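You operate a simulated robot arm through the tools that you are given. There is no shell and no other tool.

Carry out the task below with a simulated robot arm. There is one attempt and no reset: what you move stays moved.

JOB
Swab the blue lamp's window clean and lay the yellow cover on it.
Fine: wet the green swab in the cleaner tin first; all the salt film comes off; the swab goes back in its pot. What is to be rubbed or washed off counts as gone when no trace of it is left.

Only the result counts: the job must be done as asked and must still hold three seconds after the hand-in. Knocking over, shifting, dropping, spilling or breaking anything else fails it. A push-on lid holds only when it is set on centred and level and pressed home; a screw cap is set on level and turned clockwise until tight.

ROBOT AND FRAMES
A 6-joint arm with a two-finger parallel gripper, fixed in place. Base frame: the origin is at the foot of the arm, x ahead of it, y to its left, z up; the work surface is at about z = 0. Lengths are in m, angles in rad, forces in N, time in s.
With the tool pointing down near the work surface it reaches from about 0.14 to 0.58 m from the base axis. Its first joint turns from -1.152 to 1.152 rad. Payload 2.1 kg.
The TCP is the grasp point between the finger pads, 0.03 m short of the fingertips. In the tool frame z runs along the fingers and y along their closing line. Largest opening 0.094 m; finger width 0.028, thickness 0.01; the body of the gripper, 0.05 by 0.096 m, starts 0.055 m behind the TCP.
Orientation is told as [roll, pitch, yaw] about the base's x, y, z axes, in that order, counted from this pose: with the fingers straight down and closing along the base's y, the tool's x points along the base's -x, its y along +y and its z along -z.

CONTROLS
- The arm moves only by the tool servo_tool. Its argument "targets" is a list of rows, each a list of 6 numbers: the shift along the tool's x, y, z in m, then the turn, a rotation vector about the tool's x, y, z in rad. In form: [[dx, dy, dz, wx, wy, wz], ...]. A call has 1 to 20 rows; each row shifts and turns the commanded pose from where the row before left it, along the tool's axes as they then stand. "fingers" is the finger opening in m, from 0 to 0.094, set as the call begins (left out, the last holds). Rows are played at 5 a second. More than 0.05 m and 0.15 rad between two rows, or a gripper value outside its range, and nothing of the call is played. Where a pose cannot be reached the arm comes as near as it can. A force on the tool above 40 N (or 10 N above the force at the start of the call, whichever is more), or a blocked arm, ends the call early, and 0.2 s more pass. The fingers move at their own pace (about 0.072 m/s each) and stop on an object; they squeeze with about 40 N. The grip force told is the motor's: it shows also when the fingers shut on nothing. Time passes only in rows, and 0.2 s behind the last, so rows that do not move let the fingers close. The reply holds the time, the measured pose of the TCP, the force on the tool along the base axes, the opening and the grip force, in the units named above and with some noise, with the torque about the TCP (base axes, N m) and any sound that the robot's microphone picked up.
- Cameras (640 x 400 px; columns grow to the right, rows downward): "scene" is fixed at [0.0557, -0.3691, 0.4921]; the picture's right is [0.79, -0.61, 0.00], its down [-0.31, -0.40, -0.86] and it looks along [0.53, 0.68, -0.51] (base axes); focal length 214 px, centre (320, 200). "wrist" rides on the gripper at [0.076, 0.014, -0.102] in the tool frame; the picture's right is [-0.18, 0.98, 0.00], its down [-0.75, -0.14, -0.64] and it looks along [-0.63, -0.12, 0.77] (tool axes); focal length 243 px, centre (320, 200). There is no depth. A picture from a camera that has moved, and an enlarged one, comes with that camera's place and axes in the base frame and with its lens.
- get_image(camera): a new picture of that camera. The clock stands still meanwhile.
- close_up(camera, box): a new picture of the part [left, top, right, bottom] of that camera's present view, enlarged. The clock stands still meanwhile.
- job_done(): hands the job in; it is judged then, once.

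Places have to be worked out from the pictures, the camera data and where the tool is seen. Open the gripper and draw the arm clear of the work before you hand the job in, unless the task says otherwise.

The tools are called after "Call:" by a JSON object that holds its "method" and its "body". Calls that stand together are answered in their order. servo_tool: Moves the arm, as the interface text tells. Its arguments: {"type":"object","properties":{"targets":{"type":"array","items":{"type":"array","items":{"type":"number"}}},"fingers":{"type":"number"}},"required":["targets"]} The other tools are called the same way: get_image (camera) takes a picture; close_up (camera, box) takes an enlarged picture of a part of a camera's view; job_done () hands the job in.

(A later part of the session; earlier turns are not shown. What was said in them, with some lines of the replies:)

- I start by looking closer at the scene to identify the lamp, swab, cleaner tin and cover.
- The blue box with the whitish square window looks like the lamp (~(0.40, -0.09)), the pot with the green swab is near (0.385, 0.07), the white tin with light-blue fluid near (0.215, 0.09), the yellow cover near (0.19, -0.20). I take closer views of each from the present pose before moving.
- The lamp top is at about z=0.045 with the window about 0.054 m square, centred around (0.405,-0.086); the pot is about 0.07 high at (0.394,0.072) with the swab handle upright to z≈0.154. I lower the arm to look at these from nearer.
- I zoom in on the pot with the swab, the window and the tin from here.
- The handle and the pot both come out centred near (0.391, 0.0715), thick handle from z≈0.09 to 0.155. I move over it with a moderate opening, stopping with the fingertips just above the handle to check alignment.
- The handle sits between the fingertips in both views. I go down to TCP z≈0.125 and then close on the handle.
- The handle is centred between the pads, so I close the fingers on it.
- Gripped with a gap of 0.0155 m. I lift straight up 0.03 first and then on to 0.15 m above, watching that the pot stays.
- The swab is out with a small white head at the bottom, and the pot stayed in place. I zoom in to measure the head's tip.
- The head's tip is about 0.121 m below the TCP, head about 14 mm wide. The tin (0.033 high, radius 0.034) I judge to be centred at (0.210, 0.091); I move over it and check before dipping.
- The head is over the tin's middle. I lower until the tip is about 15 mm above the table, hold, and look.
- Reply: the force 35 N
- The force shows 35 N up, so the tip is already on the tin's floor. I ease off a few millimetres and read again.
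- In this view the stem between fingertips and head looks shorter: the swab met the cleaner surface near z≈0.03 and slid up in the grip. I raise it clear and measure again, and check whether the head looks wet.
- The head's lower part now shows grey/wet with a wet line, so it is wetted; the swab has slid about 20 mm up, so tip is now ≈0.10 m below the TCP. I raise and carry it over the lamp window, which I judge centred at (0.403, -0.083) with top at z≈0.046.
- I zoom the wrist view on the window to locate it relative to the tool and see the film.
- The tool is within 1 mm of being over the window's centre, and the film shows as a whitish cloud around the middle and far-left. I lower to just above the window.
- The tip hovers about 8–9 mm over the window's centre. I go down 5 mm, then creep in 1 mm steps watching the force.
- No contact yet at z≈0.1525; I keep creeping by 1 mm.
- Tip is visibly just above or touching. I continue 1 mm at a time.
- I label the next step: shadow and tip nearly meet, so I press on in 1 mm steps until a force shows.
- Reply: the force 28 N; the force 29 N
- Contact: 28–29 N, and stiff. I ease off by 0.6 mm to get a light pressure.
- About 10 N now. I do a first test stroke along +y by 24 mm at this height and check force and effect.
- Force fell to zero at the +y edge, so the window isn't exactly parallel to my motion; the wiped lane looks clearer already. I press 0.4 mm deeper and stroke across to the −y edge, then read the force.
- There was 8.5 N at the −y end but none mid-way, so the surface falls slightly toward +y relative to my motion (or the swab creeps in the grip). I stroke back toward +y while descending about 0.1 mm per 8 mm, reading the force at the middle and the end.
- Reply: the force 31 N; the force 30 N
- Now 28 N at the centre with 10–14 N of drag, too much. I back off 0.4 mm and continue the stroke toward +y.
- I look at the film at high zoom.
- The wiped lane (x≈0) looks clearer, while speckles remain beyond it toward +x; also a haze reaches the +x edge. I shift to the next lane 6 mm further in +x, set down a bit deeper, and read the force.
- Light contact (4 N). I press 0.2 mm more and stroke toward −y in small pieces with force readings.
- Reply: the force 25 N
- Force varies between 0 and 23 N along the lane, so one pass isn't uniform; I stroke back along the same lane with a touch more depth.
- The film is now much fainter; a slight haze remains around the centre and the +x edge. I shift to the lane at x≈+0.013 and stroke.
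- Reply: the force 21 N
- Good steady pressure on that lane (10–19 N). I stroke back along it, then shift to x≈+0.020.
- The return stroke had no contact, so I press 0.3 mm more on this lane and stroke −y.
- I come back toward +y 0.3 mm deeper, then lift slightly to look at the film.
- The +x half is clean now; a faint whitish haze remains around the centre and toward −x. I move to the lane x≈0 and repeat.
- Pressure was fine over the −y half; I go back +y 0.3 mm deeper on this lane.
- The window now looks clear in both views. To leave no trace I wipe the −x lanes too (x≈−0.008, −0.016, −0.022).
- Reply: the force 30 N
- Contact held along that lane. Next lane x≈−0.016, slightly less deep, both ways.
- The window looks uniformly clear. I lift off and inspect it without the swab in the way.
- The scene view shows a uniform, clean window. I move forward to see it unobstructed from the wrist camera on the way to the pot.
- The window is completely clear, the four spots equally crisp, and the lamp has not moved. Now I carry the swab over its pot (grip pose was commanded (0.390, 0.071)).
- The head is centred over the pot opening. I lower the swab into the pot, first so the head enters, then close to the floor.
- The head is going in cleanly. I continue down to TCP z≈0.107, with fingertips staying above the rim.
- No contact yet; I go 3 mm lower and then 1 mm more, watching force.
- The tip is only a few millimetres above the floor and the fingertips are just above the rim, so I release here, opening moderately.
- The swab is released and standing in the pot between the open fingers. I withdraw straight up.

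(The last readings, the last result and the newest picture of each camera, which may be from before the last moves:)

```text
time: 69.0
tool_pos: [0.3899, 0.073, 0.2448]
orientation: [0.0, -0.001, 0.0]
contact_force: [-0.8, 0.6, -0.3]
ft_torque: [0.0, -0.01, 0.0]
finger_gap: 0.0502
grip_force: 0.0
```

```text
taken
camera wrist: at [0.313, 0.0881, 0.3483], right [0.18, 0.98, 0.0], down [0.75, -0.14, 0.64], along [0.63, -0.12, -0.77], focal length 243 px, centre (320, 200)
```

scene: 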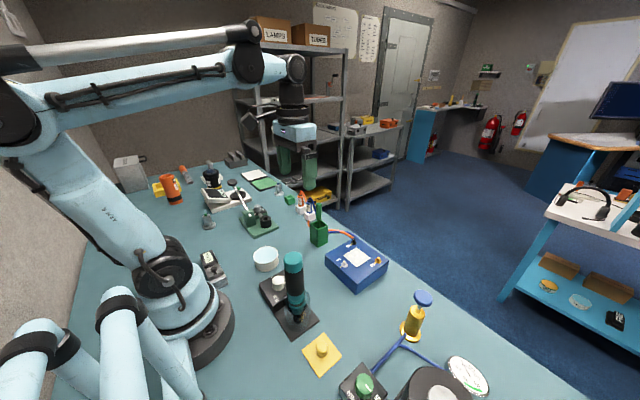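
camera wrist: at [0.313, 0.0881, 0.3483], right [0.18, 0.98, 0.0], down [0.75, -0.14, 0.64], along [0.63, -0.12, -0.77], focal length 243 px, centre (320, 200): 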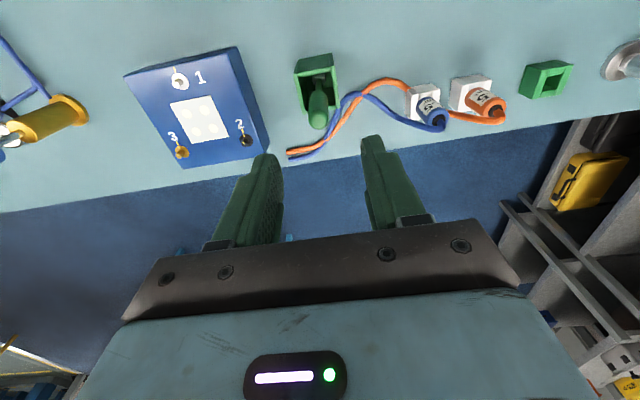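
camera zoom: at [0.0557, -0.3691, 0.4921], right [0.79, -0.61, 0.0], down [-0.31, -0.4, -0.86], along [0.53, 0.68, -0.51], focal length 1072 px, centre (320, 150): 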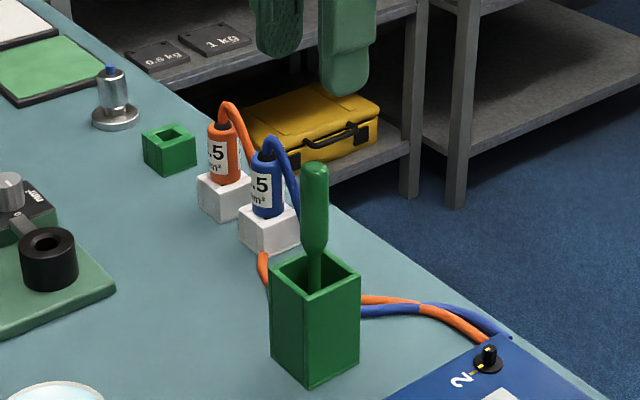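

The swab is back upright in its pot. I now rise to a safe height and travel toward the yellow cover, then look at it with the wrist camera.

Call:
{"method": "servo_tool", "body": {"targets": [[0, 0, -0.04, 0, 0, 0], [0, 0, -0.035, 0, 0, 0], [0.0175, -0.0341, 0, 0, 0, 0], [0.0175, -0.0341, 0, 0, 0, 0], [0.0175, -0.0341, 0, 0, 0, 0], [0.0175, -0.0341, 0, 0, 0, 0], [0.0175, -0.0341, 0, 0, 0, 0], [0.0175, -0.0341, 0, 0, 0, 0], [0.0175, -0.0341, 0, 0, 0, 0], [0.0175, -0.0341, 0, 0, 0, 0], [0.03, 0, 0, 0, 0, 0], [0.028, 0, 0, 0, 0, 0], [0, 0, 0, 0, 0, 0]]}}

Call:
{"method": "get_image", "body": {"camera": "wrist"}}

Call:
{"method": "get_image", "body": {"camera": "scene"}}

```text
time: 71.8
tool_pos: [0.1927, -0.202, 0.3212]
orientation: [-0.001, -0.001, 0.001]
contact_force: [-0.3, 0.4, 0.0]
ft_torque: [-0.01, 0.0, 0.01]
finger_gap: 0.0499
grip_force: 0.1
```

```text
taken
camera wrist: at [0.1161, -0.1865, 0.4236], right [0.18, 0.98, 0.0], down [0.75, -0.14, 0.64], along [0.63, -0.12, -0.77], focal length 243 px, centre (320, 200)
```

wrist: 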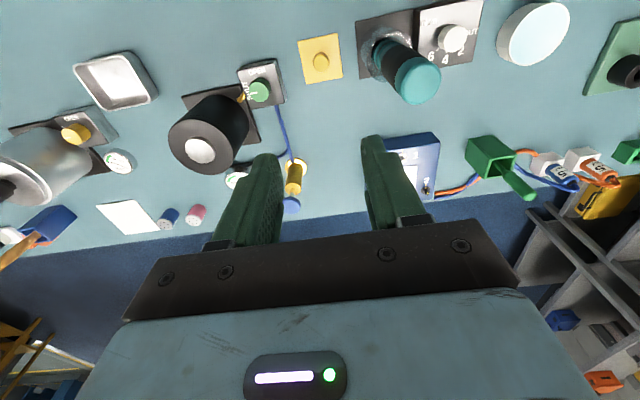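

```text
taken
```

scene: 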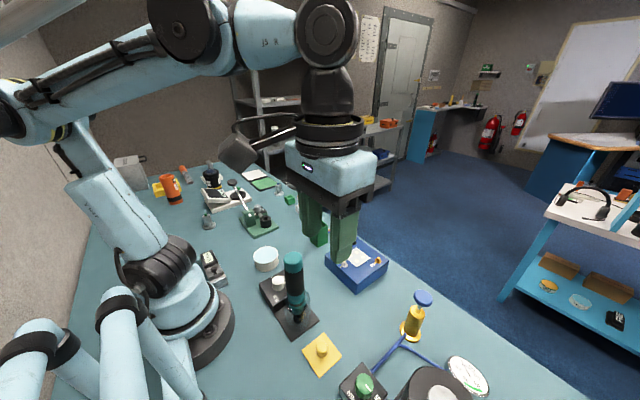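

I zoom on the cover from above to get its centre and the knob.

Call:
{"method": "close_up", "body": {"camera": "wrist", "box": [280, 20, 360, 100]}}

Call:
{"method": "close_up", "body": {"camera": "scene", "box": [298, 328, 346, 378]}}

Call:
{"method": "close_up", "body": {"camera": "wrist", "box": [220, 20, 460, 120]}}

```text
5.00 times, centred on (320, 60) of wrist
camera zoom: at [0.1161, -0.1865, 0.4236], right [0.18, 0.98, 0.0], down [0.75, -0.14, 0.64], along [0.63, -0.12, -0.77], focal length 1213 px, centre (320, 900)
```

zoom: 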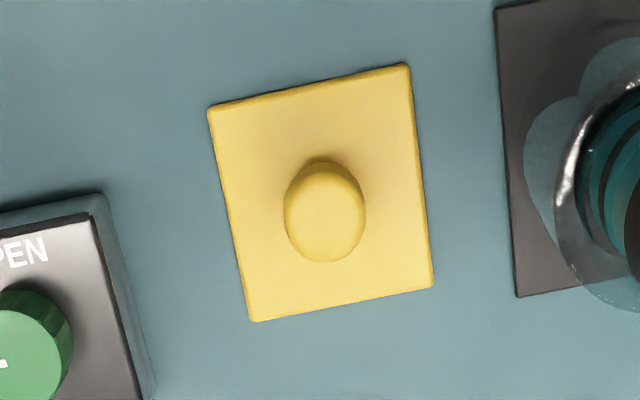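

```text
8.00 times, centred on (322, 353) of scene
camera zoom: at [0.0557, -0.3691, 0.4921], right [0.79, -0.61, 0.0], down [-0.31, -0.4, -0.86], along [0.53, 0.68, -0.51], focal length 1716 px, centre (304, -1024)
```

zoom: 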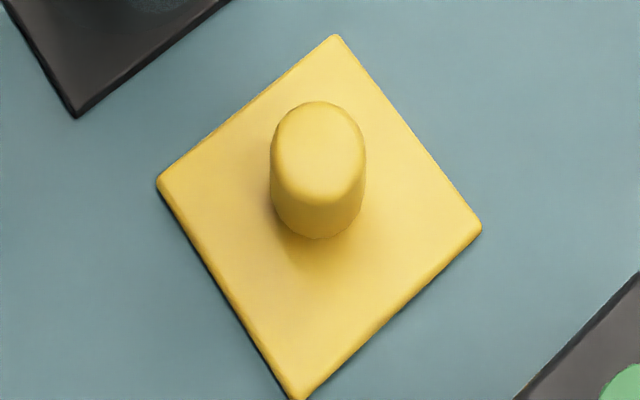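

```text
2.67 times, centred on (340, 70) of wrist
camera zoom: at [0.1161, -0.1865, 0.4236], right [0.18, 0.98, 0.0], down [0.75, -0.14, 0.64], along [0.63, -0.12, -0.77], focal length 647 px, centre (267, 547)
```

zoom: 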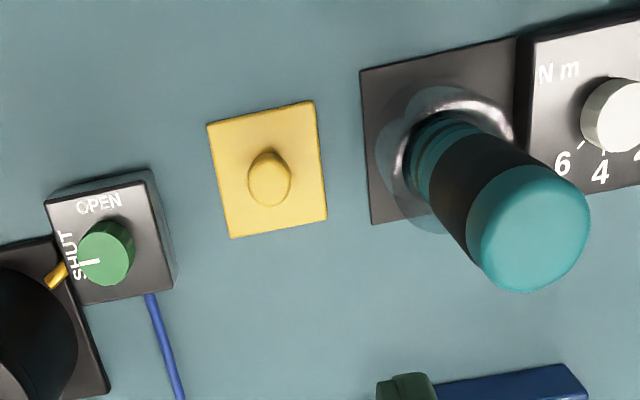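

The cover is about 0.058 m square, aligned with the axes, its centre about 5 mm behind and 2 mm left of the tool's present position; the knob is ≈23 mm wide, top at z≈0.027. I correct and come down to z≈0.11 for a check.

Call:
{"method": "servo_tool", "body": {"targets": [[0.0052, 0.0021, 0, 0, 0, 0], [0, 0, 0.04, 0, 0, 0], [0, 0, 0.04, 0, 0, 0], [0, 0, 0.04, 0, 0, 0], [0, 0, 0.04, 0, 0, 0], [0, 0, 0.03, 0, 0, 0], [0, 0, 0.02, 0, 0, 0], [0, 0, 0, 0, 0, 0]], "fingers": 0.05}}

Call:
{"method": "get_image", "body": {"camera": "wrist"}}

Call:
{"method": "get_image", "body": {"camera": "scene"}}

```text
time: 73.6
tool_pos: [0.1868, -0.1997, 0.1099]
orientation: [0.0, 0.001, 0.0]
contact_force: [0.2, 0.0, 0.4]
ft_torque: [-0.01, 0.01, -0.02]
finger_gap: 0.05
grip_force: 0.1
```

```text
taken
camera wrist: at [0.1086, -0.1835, 0.213], right [0.18, 0.98, 0.0], down [0.75, -0.14, 0.64], along [0.63, -0.12, -0.77], focal length 243 px, centre (320, 200)
```

wrist: 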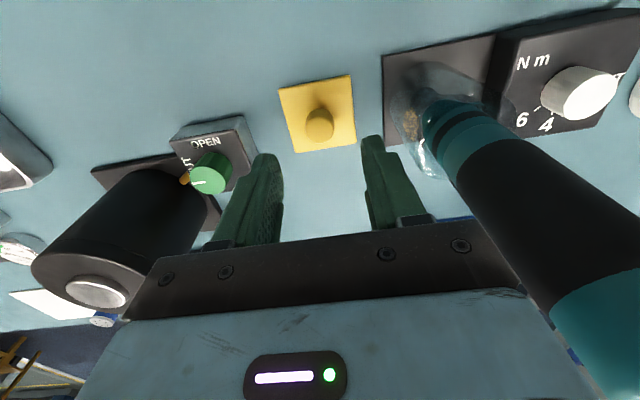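

```text
taken
```

scene: 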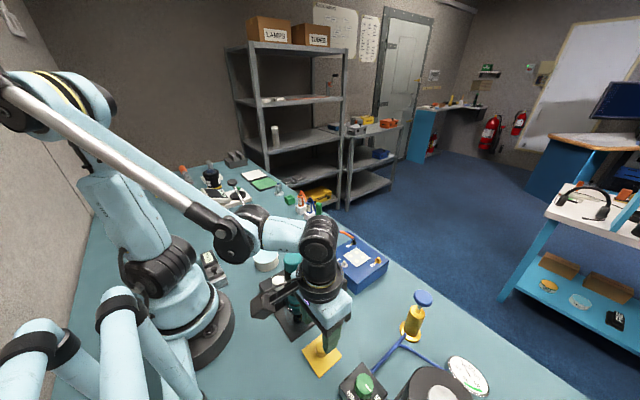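

The fingers straddle the knob and there is about 3 cm to the tall torque driver on the right. I go down to TCP z≈0.038 so the fingertips end just above the cover plate.

Call:
{"method": "servo_tool", "body": {"targets": [[0, 0, 0.025, 0, 0, 0], [0, 0, 0.02, 0, 0, 0], [0, 0, 0.012, 0, 0, 0], [0, 0, 0.008, 0, 0, 0], [0, 0, 0, 0, 0, 0]]}}

Call:
{"method": "get_image", "body": {"camera": "wrist"}}

Call:
{"method": "close_up", "body": {"camera": "scene", "box": [250, 230, 378, 390]}}

```text
time: 74.8
tool_pos: [0.1862, -0.1985, 0.0449]
orientation: [-0.001, -0.001, 0.0]
contact_force: [0.2, 0.7, -0.2]
ft_torque: [0.01, 0.01, 0.0]
finger_gap: 0.05
grip_force: 0.0
```

```text
taken
camera wrist: at [0.1088, -0.1832, 0.1477], right [0.18, 0.98, 0.0], down [0.75, -0.14, 0.64], along [0.63, -0.12, -0.77], focal length 243 px, centre (320, 200)
```

wrist: 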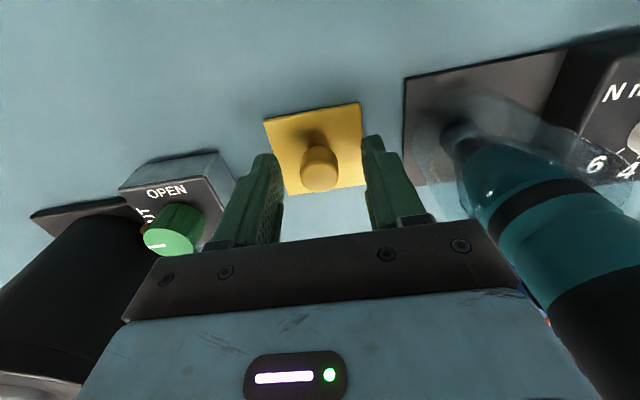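

```text
2.50 times, centred on (314, 310) of scene
camera zoom: at [0.0557, -0.3691, 0.4921], right [0.79, -0.61, 0.0], down [-0.31, -0.4, -0.86], along [0.53, 0.68, -0.51], focal length 536 px, centre (335, -75)
```

zoom: 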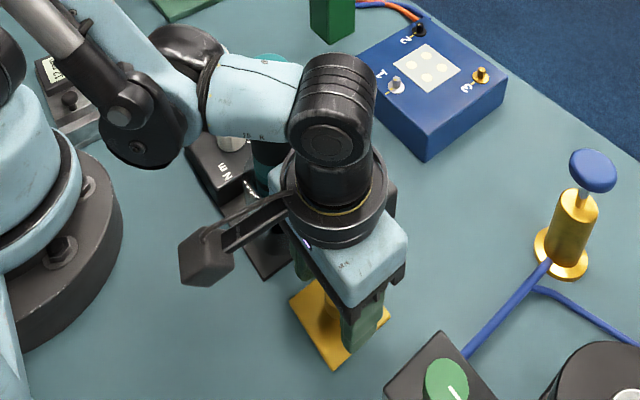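

Knob is centred between the pads. I go 6 mm lower, then close.

Call:
{"method": "servo_tool", "body": {"targets": [[0, 0, 0.004, 0, 0, 0], [0, 0, 0.002, 0, 0, 0], [0, 0, 0, 0, 0, 0]]}}

Call:
{"method": "close_up", "body": {"camera": "wrist", "box": [240, 80, 400, 240]}}

```text
time: 75.6
tool_pos: [0.1871, -0.1986, 0.0389]
orientation: [0.0, 0.002, 0.0]
contact_force: [-0.2, 0.6, -0.1]
ft_torque: [-0.01, 0.01, -0.02]
finger_gap: 0.0499
grip_force: 0.0
```

```text
2.50 times, centred on (320, 160) of wrist
camera zoom: at [0.1092, -0.1832, 0.1422], right [0.18, 0.98, 0.0], down [0.75, -0.14, 0.64], along [0.63, -0.12, -0.77], focal length 606 px, centre (320, 300)
```

zoom: 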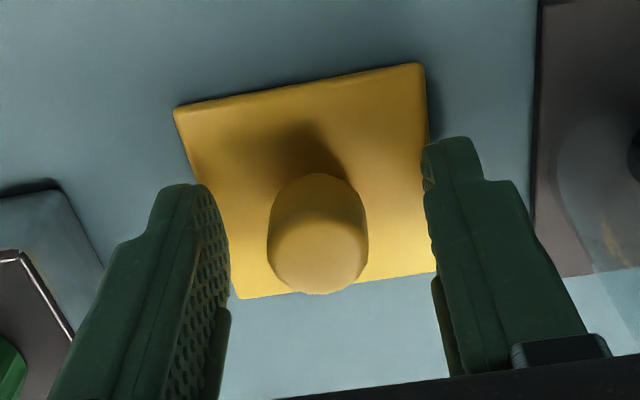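

Ready; I close on the knob.

Call:
{"method": "servo_tool", "body": {"targets": [[0, 0, 0, 0, 0, 0], [0, 0, 0, 0, 0, 0], [0, 0, 0, 0, 0, 0], [0, 0, 0, 0, 0, 0]], "fingers": 0.0}}

Call:
{"method": "close_up", "body": {"camera": "wrist", "box": [240, 80, 400, 240]}}

```text
time: 76.6
tool_pos: [0.1854, -0.1989, 0.04]
orientation: [0.0, 0.0, 0.0]
contact_force: [-0.7, 0.6, -0.5]
ft_torque: [-0.02, 0.0, 0.0]
finger_gap: 0.0213
grip_force: 40.2
```

```text
2.50 times, centred on (320, 160) of wrist
camera zoom: at [0.1091, -0.1832, 0.1422], right [0.18, 0.98, 0.0], down [0.75, -0.14, 0.64], along [0.63, -0.12, -0.77], focal length 606 px, centre (320, 300)
```

zoom: 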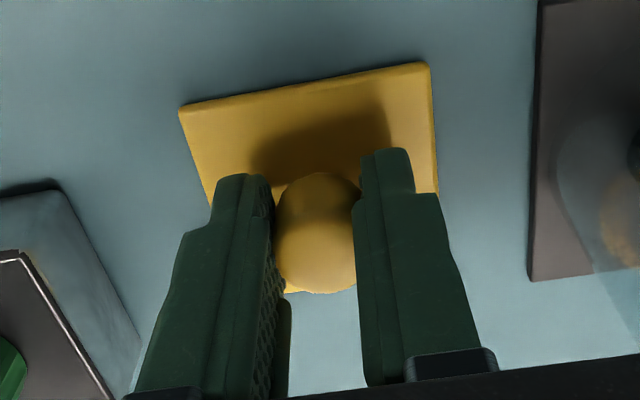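

Gripped at 0.0213 m. I lift straight up a little and then to a safe height.

Call:
{"method": "servo_tool", "body": {"targets": [[0, 0, -0.01, 0, 0, 0], [0, 0, -0.02, 0, 0, 0], [0, 0, -0.04, 0, 0, 0], [0, 0, -0.04, 0, 0, 0], [0, 0, -0.04, 0, 0, 0], [0, 0, -0.04, 0, 0, 0], [0, 0, -0.04, 0, 0, 0], [0, 0, -0.04, 0, 0, 0], [0, 0, 0, 0, 0, 0]]}}

Call:
{"method": "get_image", "body": {"camera": "wrist"}}

Call:
{"method": "get_image", "body": {"camera": "scene"}}

```text
time: 78.6
tool_pos: [0.1877, -0.1982, 0.309]
orientation: [0.001, 0.001, 0.001]
contact_force: [-0.2, 0.1, -0.9]
ft_torque: [0.01, 0.01, 0.0]
finger_gap: 0.0216
grip_force: 40.1
```

```text
taken
camera wrist: at [0.1111, -0.183, 0.4125], right [0.18, 0.98, 0.0], down [0.75, -0.14, 0.64], along [0.63, -0.12, -0.77], focal length 243 px, centre (320, 200)
```

wrist: 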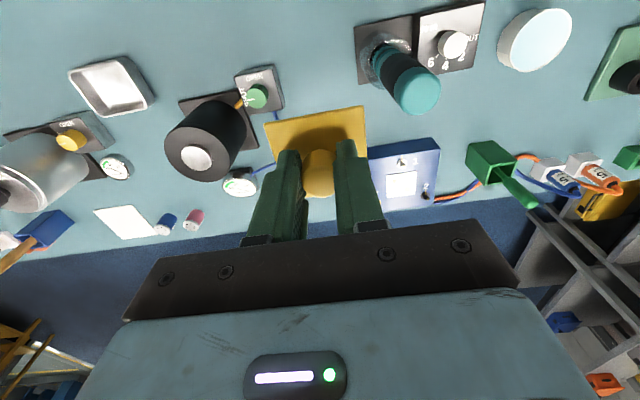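

```text
taken
```

scene: 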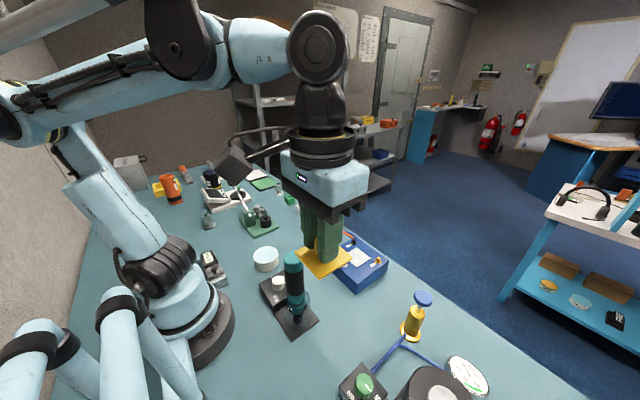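

The cover is held, apparently level. I zoom in to measure where the plate sits relative to the tool.

Call:
{"method": "close_up", "body": {"camera": "wrist", "box": [250, 90, 390, 210]}}

Call:
{"method": "close_up", "body": {"camera": "scene", "box": [280, 220, 360, 290]}}

```text
3.33 times, centred on (320, 150) of wrist
camera zoom: at [0.1111, -0.183, 0.4125], right [0.18, 0.98, 0.0], down [0.75, -0.14, 0.64], along [0.63, -0.12, -0.77], focal length 809 px, centre (320, 367)
```

zoom: 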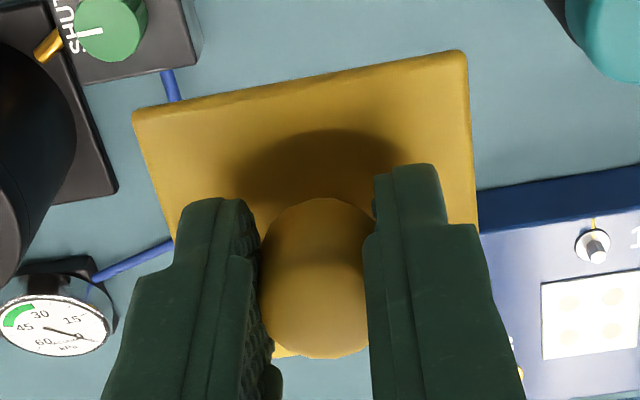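

```text
5.71 times, centred on (320, 255) of scene
camera zoom: at [0.0557, -0.3691, 0.4921], right [0.79, -0.61, 0.0], down [-0.31, -0.4, -0.86], along [0.53, 0.68, -0.51], focal length 1226 px, centre (320, -114)
```

zoom: 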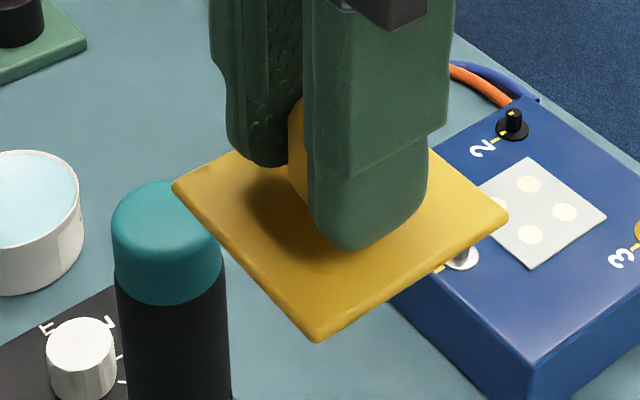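

The plate's centre sits about 2 mm ahead (+x) and 0.6 mm left (+y) of the TCP. I carry it over the lamp, aiming the plate centre at the window centre (≈(0.404,-0.086)), and stop well above the terminals.

Call:
{"method": "servo_tool", "body": {"targets": [[-0.0308, 0.0162, 0, 0, 0, 0], [-0.0308, 0.0162, 0, 0, 0, 0], [-0.0308, 0.0162, 0, 0, 0, 0], [-0.0308, 0.0162, 0, 0, 0, 0], [-0.0308, 0.0162, 0, 0, 0, 0], [-0.0308, 0.0162, 0, 0, 0, 0], [-0.0307, 0.0163, 0, 0, 0, 0], [0, 0, 0.04, 0, 0, 0], [0, 0, 0.04, 0, 0, 0], [0, 0, 0.04, 0, 0, 0], [0, 0, 0.03, 0, 0, 0], [0, 0, 0, 0, 0, 0]]}}

Call:
{"method": "get_image", "body": {"camera": "wrist"}}

Call:
{"method": "close_up", "body": {"camera": "scene", "box": [310, 200, 410, 300]}}

```text
time: 81.2
tool_pos: [0.4017, -0.0855, 0.1602]
orientation: [0.0, -0.001, 0.0]
contact_force: [-0.9, -0.7, 0.1]
ft_torque: [-0.01, 0.02, -0.03]
finger_gap: 0.0214
grip_force: 39.9
```

```text
taken
camera wrist: at [0.3256, -0.0697, 0.2628], right [0.18, 0.98, 0.0], down [0.75, -0.14, 0.64], along [0.63, -0.12, -0.77], focal length 243 px, centre (320, 200)
```

wrist: 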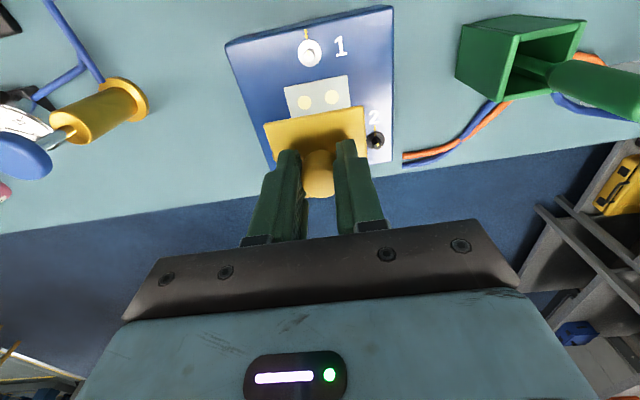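

```text
4.00 times, centred on (360, 250) of scene
camera zoom: at [0.0557, -0.3691, 0.4921], right [0.79, -0.61, 0.0], down [-0.31, -0.4, -0.86], along [0.53, 0.68, -0.51], focal length 858 px, centre (160, 0)
```

zoom: 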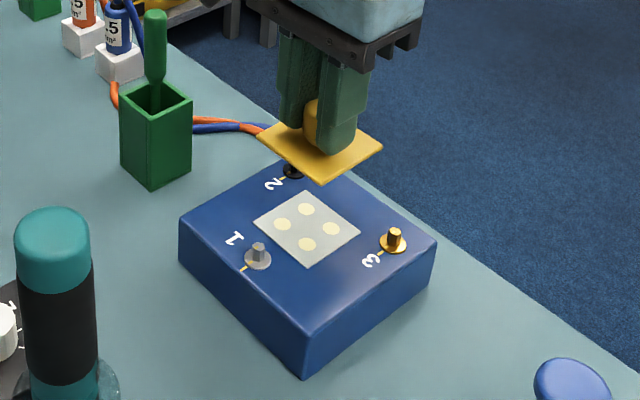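

I measure the visible near corners of both the window and the cover in a zoomed wrist view.

Call:
{"method": "close_up", "body": {"camera": "wrist", "box": [250, 60, 390, 160]}}

Call:
{"method": "close_up", "body": {"camera": "scene", "box": [335, 220, 385, 280]}}

```text
4.00 times, centred on (320, 110) of wrist
camera zoom: at [0.3256, -0.0697, 0.2628], right [0.18, 0.98, 0.0], down [0.75, -0.14, 0.64], along [0.63, -0.12, -0.77], focal length 970 px, centre (320, 560)
```

zoom: 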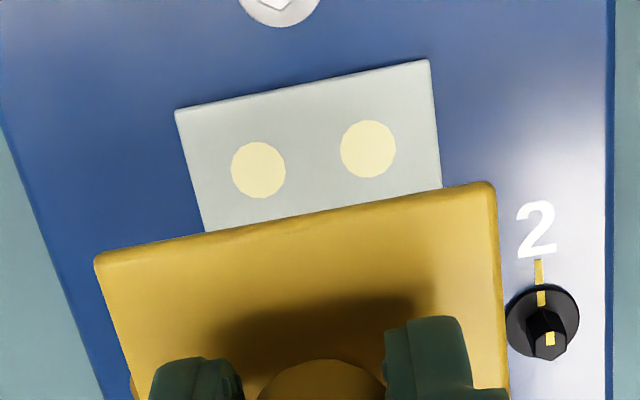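

```text
6.67 times, centred on (360, 250) of scene
camera zoom: at [0.0557, -0.3691, 0.4921], right [0.79, -0.61, 0.0], down [-0.31, -0.4, -0.86], along [0.53, 0.68, -0.51], focal length 1430 px, centre (53, -133)
```

zoom: 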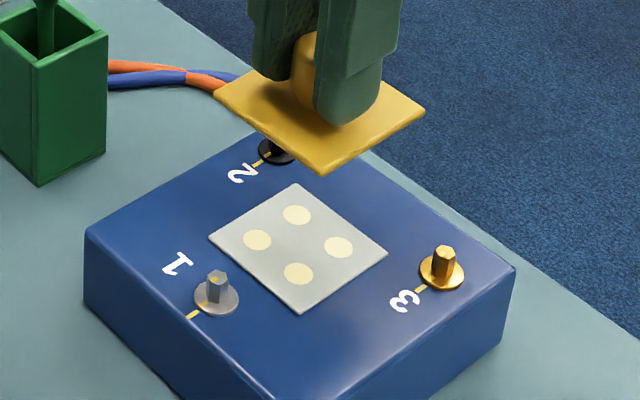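

Window and plate are aligned within about 1 mm in this estimate (plate perhaps 1 mm too far +x). I shift 1 mm back and lower to about 12 mm above the window for a closer comparison.

Call:
{"method": "servo_tool", "body": {"targets": [[0.001, 0, 0.02, 0, 0, 0], [0, 0, 0.02, 0, 0, 0], [0, 0, 0.012, 0, 0, 0], [0, 0, 0.01, 0, 0, 0], [0, 0, 0, 0, 0, 0]]}}

Call:
{"method": "close_up", "body": {"camera": "wrist", "box": [250, 80, 390, 180]}}

Call:
{"method": "close_up", "body": {"camera": "scene", "box": [335, 230, 385, 290]}}

```text
time: 82.4
tool_pos: [0.4015, -0.0869, 0.0967]
orientation: [0.001, 0.0, 0.0]
contact_force: [-0.7, 0.3, -0.1]
ft_torque: [-0.01, -0.02, -0.02]
finger_gap: 0.0213
grip_force: 40.0
```

```text
4.00 times, centred on (320, 130) of wrist
camera zoom: at [0.3245, -0.0712, 0.2004], right [0.18, 0.98, 0.0], down [0.75, -0.14, 0.64], along [0.63, -0.12, -0.77], focal length 970 px, centre (320, 480)
```

zoom: 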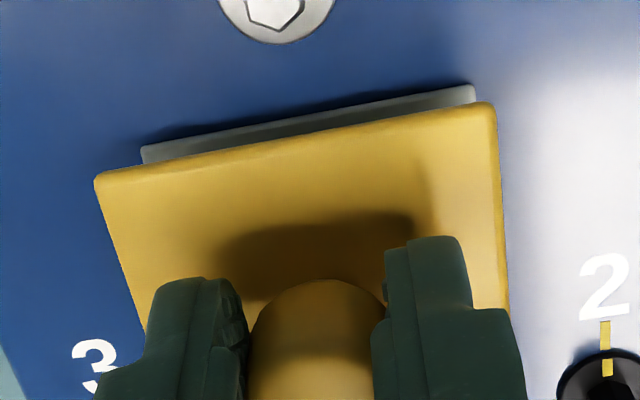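

```text
6.67 times, centred on (360, 260) of scene
camera zoom: at [0.0557, -0.3691, 0.4921], right [0.79, -0.61, 0.0], down [-0.31, -0.4, -0.86], along [0.53, 0.68, -0.51], focal length 1430 px, centre (53, -200)
```

zoom: 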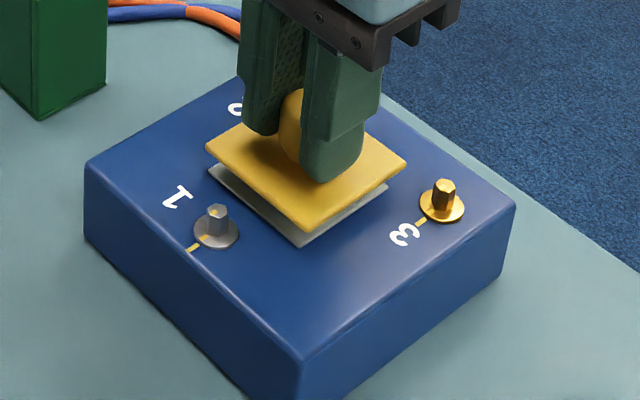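

The wrist view suggests the plate must go about 1.3 mm to +y; the scene view agrees and hints at slightly −x. I correct by (−0.7, +1.3) mm and lower until about 3 mm above the window.

Call:
{"method": "servo_tool", "body": {"targets": [[0.0007, 0.0013, 0.003, 0, 0, 0], [0, 0, 0.003, 0, 0, 0], [0, 0, 0.002, 0, 0, 0], [0, 0, 0, 0, 0, 0]]}}

Call:
{"method": "close_up", "body": {"camera": "wrist", "box": [250, 80, 390, 180]}}

Call:
{"method": "close_up", "body": {"camera": "scene", "box": [335, 230, 385, 290]}}

```text
time: 83.4
tool_pos: [0.4001, -0.0852, 0.0887]
orientation: [0.0, 0.0, 0.001]
contact_force: [0.6, -1.0, -1.1]
ft_torque: [0.0, 0.01, 0.0]
finger_gap: 0.0213
grip_force: 39.3
```

```text
4.00 times, centred on (320, 130) of wrist
camera zoom: at [0.3237, -0.0696, 0.1918], right [0.18, 0.98, 0.0], down [0.75, -0.14, 0.64], along [0.63, -0.12, -0.77], focal length 970 px, centre (320, 480)
```

zoom: 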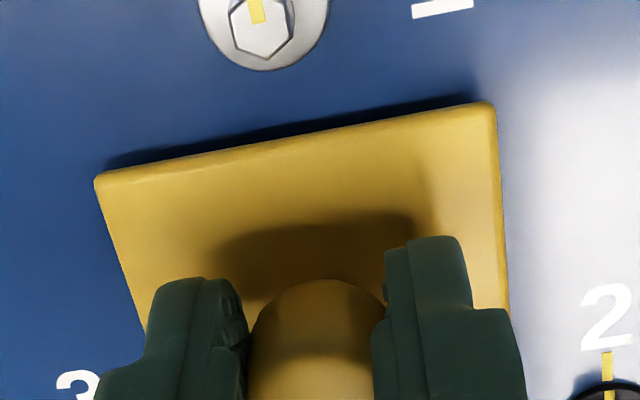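

```text
6.67 times, centred on (360, 260) of scene
camera zoom: at [0.0557, -0.3691, 0.4921], right [0.79, -0.61, 0.0], down [-0.31, -0.4, -0.86], along [0.53, 0.68, -0.51], focal length 1430 px, centre (53, -200)
```

zoom: 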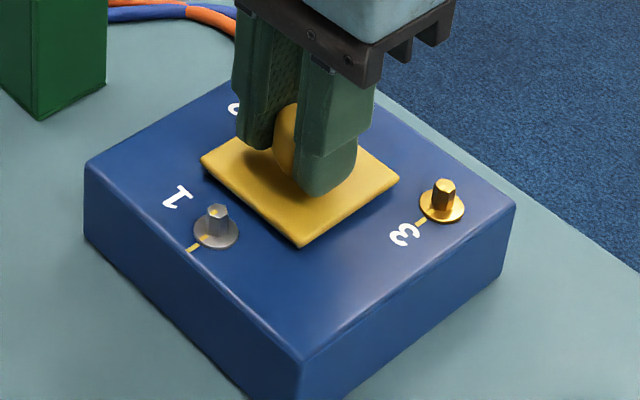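

The plate now hides the window in both views. I zoom more on the plate's edges to judge the last offsets.

Call:
{"method": "close_up", "body": {"camera": "scene", "box": [344, 243, 376, 273]}}

Call:
{"method": "close_up", "body": {"camera": "wrist", "box": [265, 95, 325, 145]}}

Call:
{"method": "close_up", "body": {"camera": "wrist", "box": [330, 95, 390, 165]}}

```text
13.33 times, centred on (360, 258) of scene
camera zoom: at [0.0557, -0.3691, 0.4921], right [0.79, -0.61, 0.0], down [-0.31, -0.4, -0.86], along [0.53, 0.68, -0.51], focal length 2860 px, centre (-213, -573)
```

zoom: 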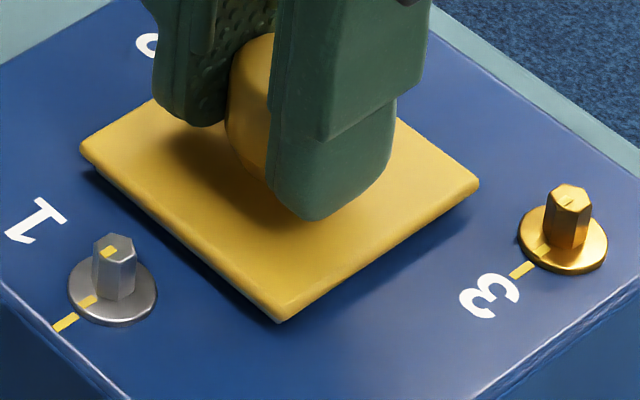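

```text
8.00 times, centred on (295, 120) of wrist
camera zoom: at [0.3237, -0.0696, 0.1918], right [0.18, 0.98, 0.0], down [0.75, -0.14, 0.64], along [0.63, -0.12, -0.77], focal length 1941 px, centre (520, 840)
```

zoom: 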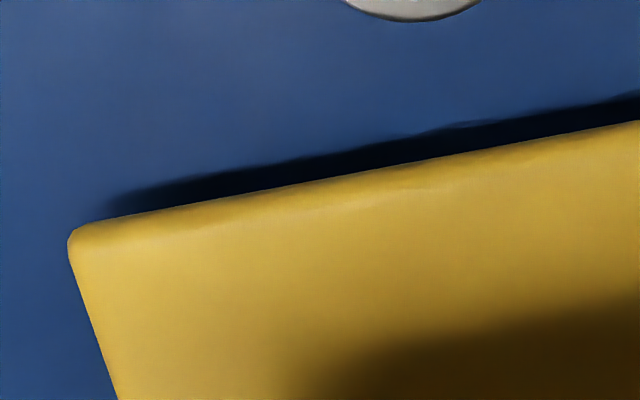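

```text
5.71 times, centred on (360, 130) of wrist
camera zoom: at [0.3237, -0.0696, 0.1918], right [0.18, 0.98, 0.0], down [0.75, -0.14, 0.64], along [0.63, -0.12, -0.77], focal length 1386 px, centre (91, 600)
```

zoom: 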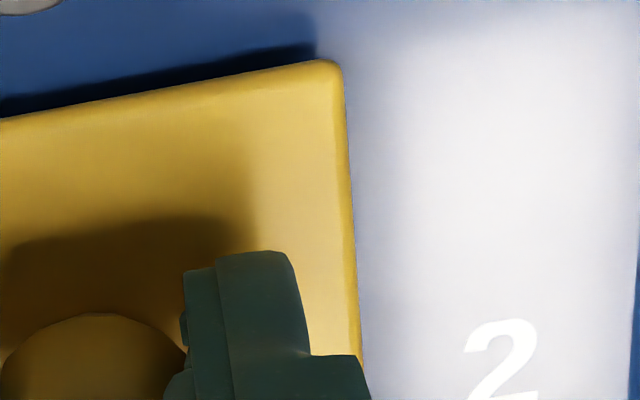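

In the fixed scene view the plate's projected corners sit evenly (within ~0.6 mm) about the window's known corners. I lower in 1 mm steps until contact.

Call:
{"method": "servo_tool", "body": {"targets": [[0, 0, 0.001, 0, 0, 0], [0, 0, 0, 0, 0, 0]]}}

Call:
{"method": "servo_tool", "body": {"targets": [[0, 0, 0.0008, 0, 0, 0], [0, 0, 0, 0, 0, 0]]}}

Call:
{"method": "close_up", "body": {"camera": "scene", "box": [344, 243, 376, 273]}}

```text
time: 84.0
tool_pos: [0.4002, -0.0869, 0.0875]
orientation: [0.0, -0.001, -0.001]
contact_force: [0.4, -0.2, -0.7]
ft_torque: [-0.02, -0.01, 0.02]
finger_gap: 0.0211
grip_force: 40.5
```

```text
time: 84.6
tool_pos: [0.4001, -0.0844, 0.088]
orientation: [0.002, 0.001, 0.0]
contact_force: [0.5, 0.6, -0.4]
ft_torque: [-0.02, -0.03, -0.02]
finger_gap: 0.0216
grip_force: 39.9
```

```text
13.33 times, centred on (360, 258) of scene
camera zoom: at [0.0557, -0.3691, 0.4921], right [0.79, -0.61, 0.0], down [-0.31, -0.4, -0.86], along [0.53, 0.68, -0.51], focal length 2860 px, centre (-213, -573)
```

zoom: 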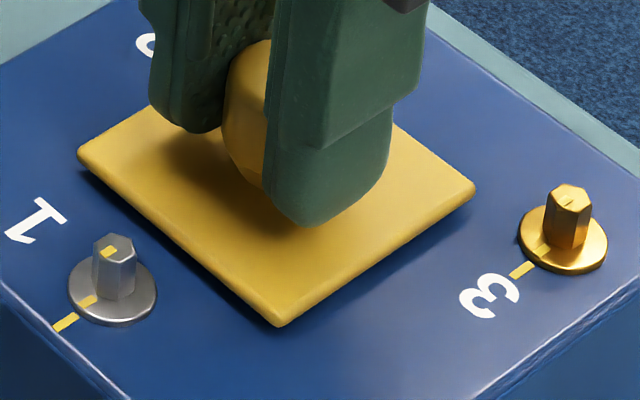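

Still no contact; I continue in 0.7 mm steps.

Call:
{"method": "servo_tool", "body": {"targets": [[0, 0, 0.0007, 0, 0, 0], [0, 0, 0, 0, 0, 0]]}}

Call:
{"method": "servo_tool", "body": {"targets": [[0, 0, 0.0005, 0, 0, 0], [0, 0, 0, 0, 0, 0]]}}

Call:
{"method": "close_up", "body": {"camera": "scene", "box": [344, 243, 376, 273]}}

```text
time: 85.2
tool_pos: [0.4002, -0.0841, 0.087]
orientation: [-0.001, -0.001, -0.001]
contact_force: [-0.1, 0.1, -0.2]
ft_torque: [0.02, 0.02, -0.04]
finger_gap: 0.0215
grip_force: 40.3
```

```text
time: 85.8
tool_pos: [0.4008, -0.0848, 0.0866]
orientation: [0.0, -0.001, 0.0]
contact_force: [0.7, -0.2, -0.1]
ft_torque: [0.02, 0.02, 0.06]
finger_gap: 0.0214
grip_force: 40.4
```

```text
13.33 times, centred on (360, 258) of scene
camera zoom: at [0.0557, -0.3691, 0.4921], right [0.79, -0.61, 0.0], down [-0.31, -0.4, -0.86], along [0.53, 0.68, -0.51], focal length 2860 px, centre (-213, -573)
```

zoom: 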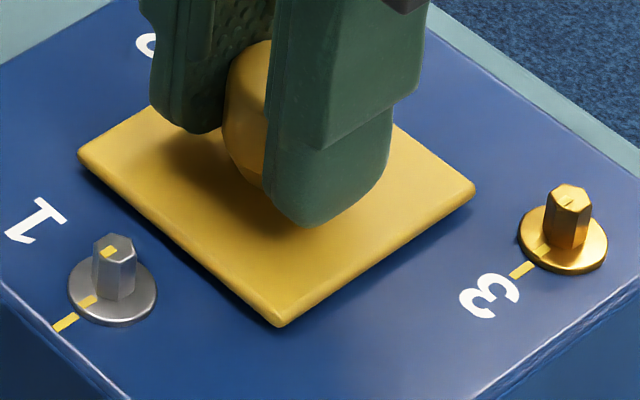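

I keep lowering in 0.5 mm steps, watching for force.

Call:
{"method": "servo_tool", "body": {"targets": [[0, 0, 0.0005, 0, 0, 0], [0, 0, 0, 0, 0, 0]]}}

Call:
{"method": "servo_tool", "body": {"targets": [[0, 0, 0.0005, 0, 0, 0], [0, 0, 0, 0, 0, 0]]}}

Call:
{"method": "close_up", "body": {"camera": "scene", "box": [344, 243, 376, 273]}}

```text
time: 86.4
tool_pos: [0.4001, -0.0851, 0.086]
orientation: [0.0, 0.0, 0.0]
contact_force: [0.7, 0.2, 7.7]
ft_torque: [0.01, -0.04, -0.01]
finger_gap: 0.0214
grip_force: 40.2
```

```text
time: 87.0
tool_pos: [0.4002, -0.0837, 0.0857]
orientation: [0.0, 0.0, 0.0]
contact_force: [0.0, -0.3, 27.9]
ft_torque: [-0.03, -0.13, 0.01]
finger_gap: 0.0216
grip_force: 39.8
```

```text
13.33 times, centred on (360, 258) of scene
camera zoom: at [0.0556, -0.369, 0.4921], right [0.79, -0.61, 0.0], down [-0.31, -0.4, -0.86], along [0.53, 0.68, -0.51], focal length 2860 px, centre (-213, -573)
```

zoom: 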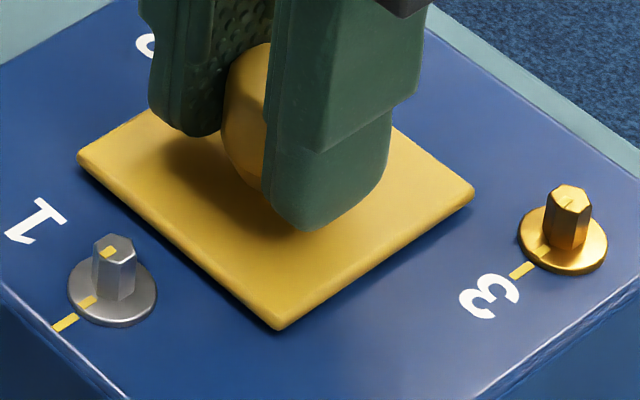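

The cover is down on the window (28 N, level contact, small torque). I relieve the pressure by 0.7 mm and open the fingers moderately.

Call:
{"method": "servo_tool", "body": {"targets": [[0, 0, -0.0007, 0, 0, 0], [0, 0, 0, 0, 0, 0]]}}

Call:
{"method": "servo_tool", "body": {"targets": [[0, 0, 0, 0, 0, 0], [0, 0, 0, 0, 0, 0], [0, 0, 0, 0, 0, 0]], "fingers": 0.042}}

Call:
{"method": "close_up", "body": {"camera": "scene", "box": [344, 243, 376, 273]}}

Call:
{"method": "close_up", "body": {"camera": "wrist", "box": [240, 80, 400, 200]}}

```text
time: 87.6
tool_pos: [0.401, -0.0853, 0.0861]
orientation: [0.0, 0.0, 0.001]
contact_force: [3.3, -1.9, 9.8]
ft_torque: [-0.06, -0.14, -0.02]
finger_gap: 0.0215
grip_force: 39.7
```

```text
time: 88.4
tool_pos: [0.3992, -0.085, 0.086]
orientation: [-0.001, 0.0, 0.002]
contact_force: [0.6, 0.2, -0.1]
ft_torque: [0.01, 0.0, 0.01]
finger_gap: 0.0421
grip_force: 0.1
```

```text
13.33 times, centred on (360, 258) of scene
camera zoom: at [0.0557, -0.3691, 0.4921], right [0.79, -0.61, 0.0], down [-0.31, -0.4, -0.86], along [0.53, 0.68, -0.51], focal length 2860 px, centre (-213, -573)
```

zoom: 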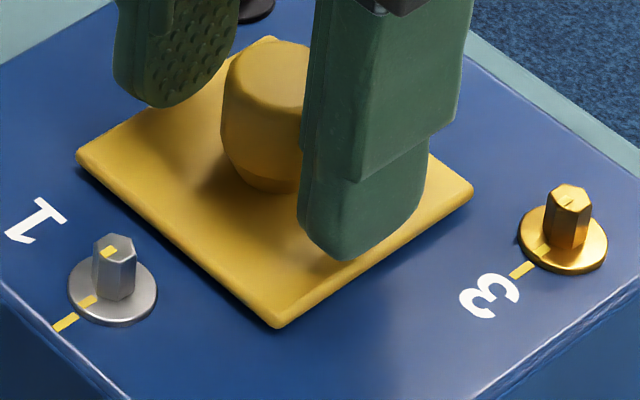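

```text
3.33 times, centred on (320, 140) of wrist
camera zoom: at [0.3232, -0.0688, 0.189], right [0.18, 0.98, 0.0], down [0.75, -0.14, 0.64], along [0.63, -0.12, -0.77], focal length 809 px, centre (320, 400)
```

zoom: 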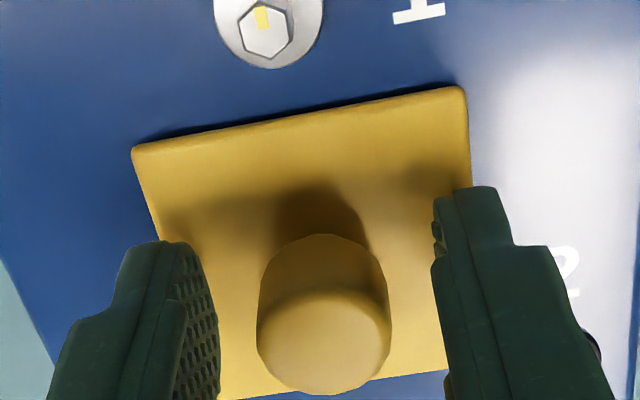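

The cover lies on the window and the fingers are free of the knob. I withdraw straight up and inspect.

Call:
{"method": "servo_tool", "body": {"targets": [[0, 0, -0.01, 0, 0, 0], [0, 0, -0.02, 0, 0, 0], [0, 0, -0.04, 0, 0, 0], [0, 0, -0.04, 0, 0, 0], [0, 0, -0.04, 0, 0, 0], [0, 0, -0.03, 0, 0, 0], [0, 0, 0, 0, 0, 0]]}}

Call:
{"method": "close_up", "body": {"camera": "scene", "box": [344, 243, 376, 273]}}

Call:
{"method": "get_image", "body": {"camera": "wrist"}}

Call:
{"method": "close_up", "body": {"camera": "wrist", "box": [270, 20, 370, 120]}}

Call:
{"method": "get_image", "body": {"camera": "scene"}}

```text
time: 90.0
tool_pos: [0.3991, -0.0834, 0.2639]
orientation: [0.0, 0.001, -0.002]
contact_force: [-0.2, 0.3, -0.1]
ft_torque: [0.03, 0.02, 0.02]
finger_gap: 0.0422
grip_force: 0.1
```

```text
13.33 times, centred on (360, 258) of scene
camera zoom: at [0.0557, -0.3691, 0.4921], right [0.79, -0.61, 0.0], down [-0.31, -0.4, -0.86], along [0.53, 0.68, -0.51], focal length 2860 px, centre (-213, -573)
```

zoom: 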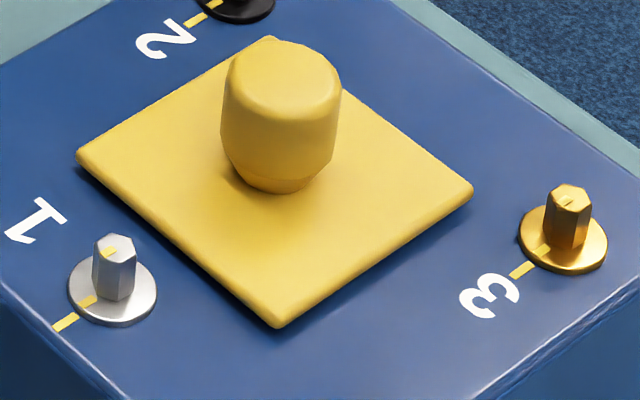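

```text
taken
camera wrist: at [0.3234, -0.0685, 0.368], right [0.18, 0.98, 0.0], down [0.75, -0.14, 0.64], along [0.63, -0.12, -0.77], focal length 243 px, centre (320, 200)
```

wrist: 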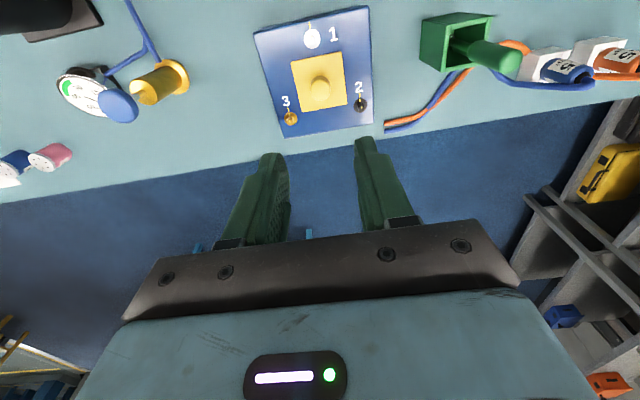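

```text
4.00 times, centred on (320, 70) of wrist
camera zoom: at [0.3234, -0.0685, 0.368], right [0.18, 0.98, 0.0], down [0.75, -0.14, 0.64], along [0.63, -0.12, -0.77], focal length 970 px, centre (320, 720)
```

zoom: 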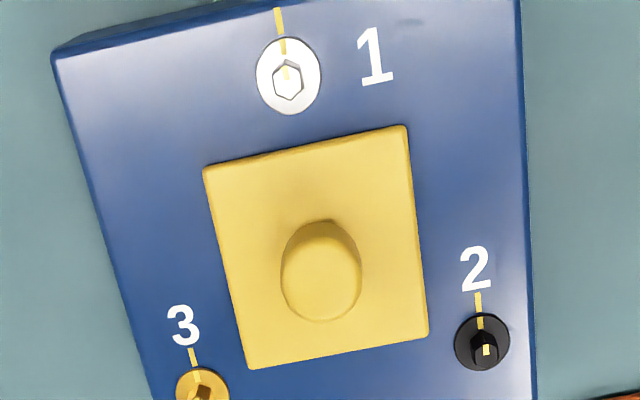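

```text
taken
```

scene: 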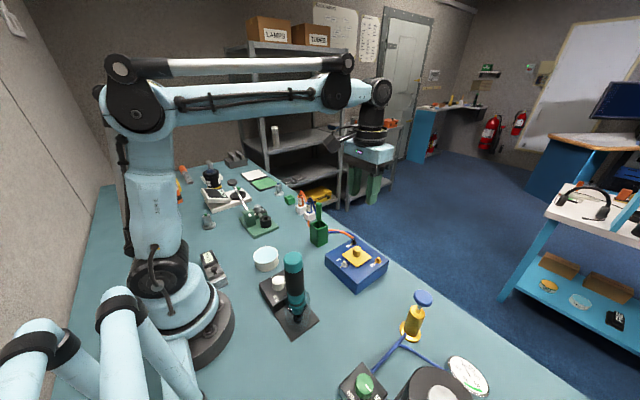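

The cover lies flat on the window; relative to the terminals I estimate it within ~1.5 mm of centre. I check the far edge from a camera position more directly above, to be sure no window strip shows there.

Call:
{"method": "servo_tool", "body": {"targets": [[-0.025, 0, 0, 0, 0, 0], [-0.025, 0, 0, 0, 0, 0], [-0.025, 0, 0, 0, 0, 0], [0, 0, 0, 0, 0, 0]]}}

Call:
{"method": "get_image", "body": {"camera": "wrist"}}

Call:
{"method": "close_up", "body": {"camera": "wrist", "box": [260, 0, 380, 80]}}

```text
time: 91.0
tool_pos: [0.4767, -0.0843, 0.266]
orientation: [0.002, 0.001, -0.001]
contact_force: [-0.3, -0.6, 0.3]
ft_torque: [-0.03, -0.01, 0.0]
finger_gap: 0.0419
grip_force: 0.1
```

```text
taken
camera wrist: at [0.3991, -0.069, 0.3692], right [0.18, 0.98, 0.0], down [0.75, -0.14, 0.64], along [0.63, -0.12, -0.77], focal length 243 px, centre (320, 200)
```

wrist: 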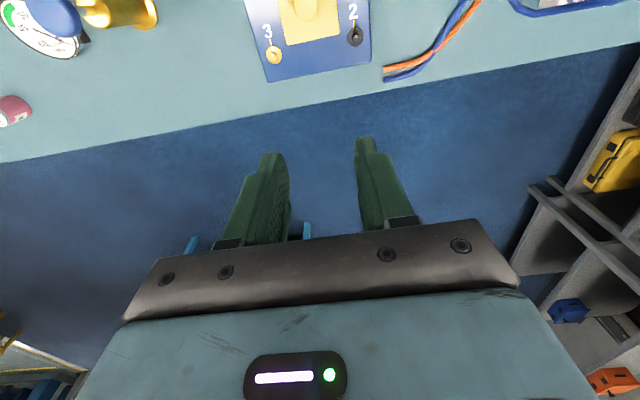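

```text
5.00 times, centred on (320, 40) of wrist
camera zoom: at [0.3991, -0.069, 0.3692], right [0.18, 0.98, 0.0], down [0.75, -0.14, 0.64], along [0.63, -0.12, -0.77], focal length 1213 px, centre (320, 1000)
```

zoom: 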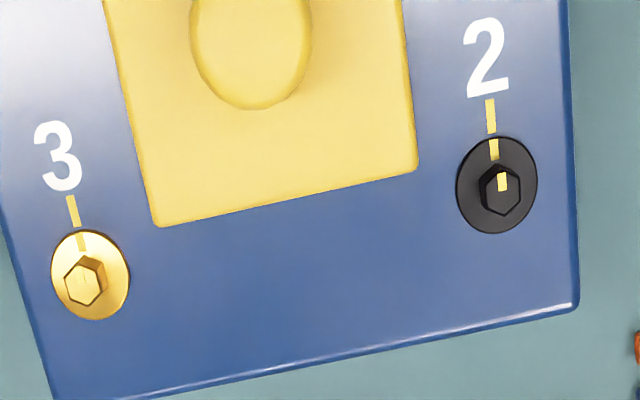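

The window is fully covered, no strip shows. I open the gripper fully, draw the arm back up clear of the work, and check everything once more.

Call:
{"method": "servo_tool", "body": {"targets": [[0, 0, -0.04, 0, 0, 0], [0, 0, -0.04, 0, 0, 0], [0, 0, -0.04, 0, 0, 0], [0, 0, -0.04, 0, 0, 0], [0.04, 0, 0, 0, 0, 0], [0.04, 0.01, 0, 0, 0, 0], [0.04, 0.02, 0, 0, 0, 0], [0.04, 0.02, 0, 0, 0, 0], [0.02, 0, 0, 0, 0, 0], [0, 0, 0, 0, 0, 0]], "fingers": 0.094}}

Call:
{"method": "get_image", "body": {"camera": "scene"}}

Call:
{"method": "close_up", "body": {"camera": "scene", "box": [240, 190, 400, 310]}}

Call:
{"method": "close_up", "body": {"camera": "wrist", "box": [220, 0, 460, 150]}}

```text
time: 93.2
tool_pos: [0.2478, -0.0278, 0.3793]
orientation: [0.002, 0.001, 0.001]
contact_force: [0.3, 0.2, 0.0]
ft_torque: [-0.04, -0.01, -0.03]
finger_gap: 0.0941
grip_force: 0.0
out of reach, approached as far as the arm can: row 2, 3, 4
```

```text
taken
```

scene: 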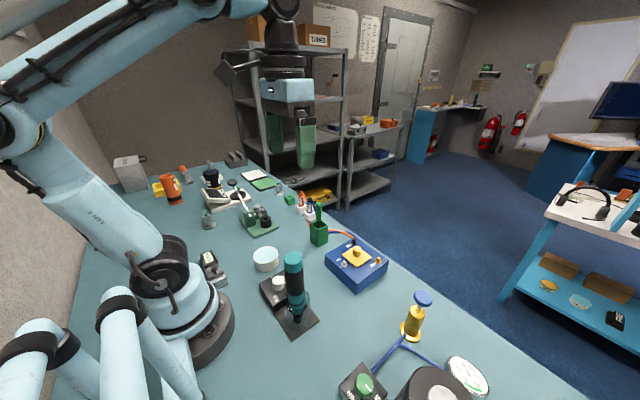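

```text
3.33 times, centred on (320, 250) of scene
camera zoom: at [0.0557, -0.3691, 0.4921], right [0.79, -0.61, 0.0], down [-0.31, -0.4, -0.86], along [0.53, 0.68, -0.51], focal length 715 px, centre (320, 33)
```

zoom: 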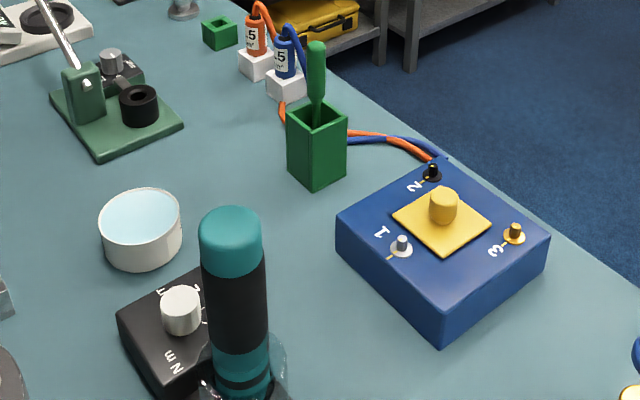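

```text
2.67 times, centred on (340, 75) of wrist
camera zoom: at [0.1714, -0.0117, 0.482], right [0.18, 0.98, 0.0], down [0.75, -0.14, 0.64], along [0.63, -0.12, -0.77], focal length 647 px, centre (267, 533)
```

zoom: 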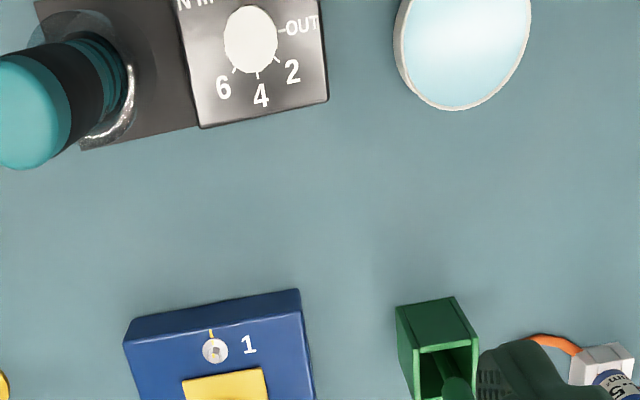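

The swab stands in its pot and the cover lies centred on the cleaned window. Tin, pot and lamp are where they were, the gripper is open and the arm is clear, so I hand the job in.

Call:
{"method": "job_done", "body": {}}

```text
The job is handed in.
```

The blue lamp's window is clean and the yellow cover is lying on it. I have handed the job in, but I don't have the verdict.

- **Swab:** I wetted the green swab in the cleaner tin before wiping. It is now back upright in its pot.
- **Salt film:** I wiped across the window until no trace showed in either camera view; all four light spots looked equally crisp.
- **Cover:** It sits flat and within about 2 mm of the window's centre. No strip of window showed at the edges I could see.
- **Everything else:** The lamp, pot and tin had not visibly moved, and nothing was knocked over or spilled. The gripper is open and the arm is clear of the work.

While wetting, the swab met the tin harder than I intended, at about 35 N. It slid roughly 20 mm up in the grip, with no visible effect on the tin or the swab.
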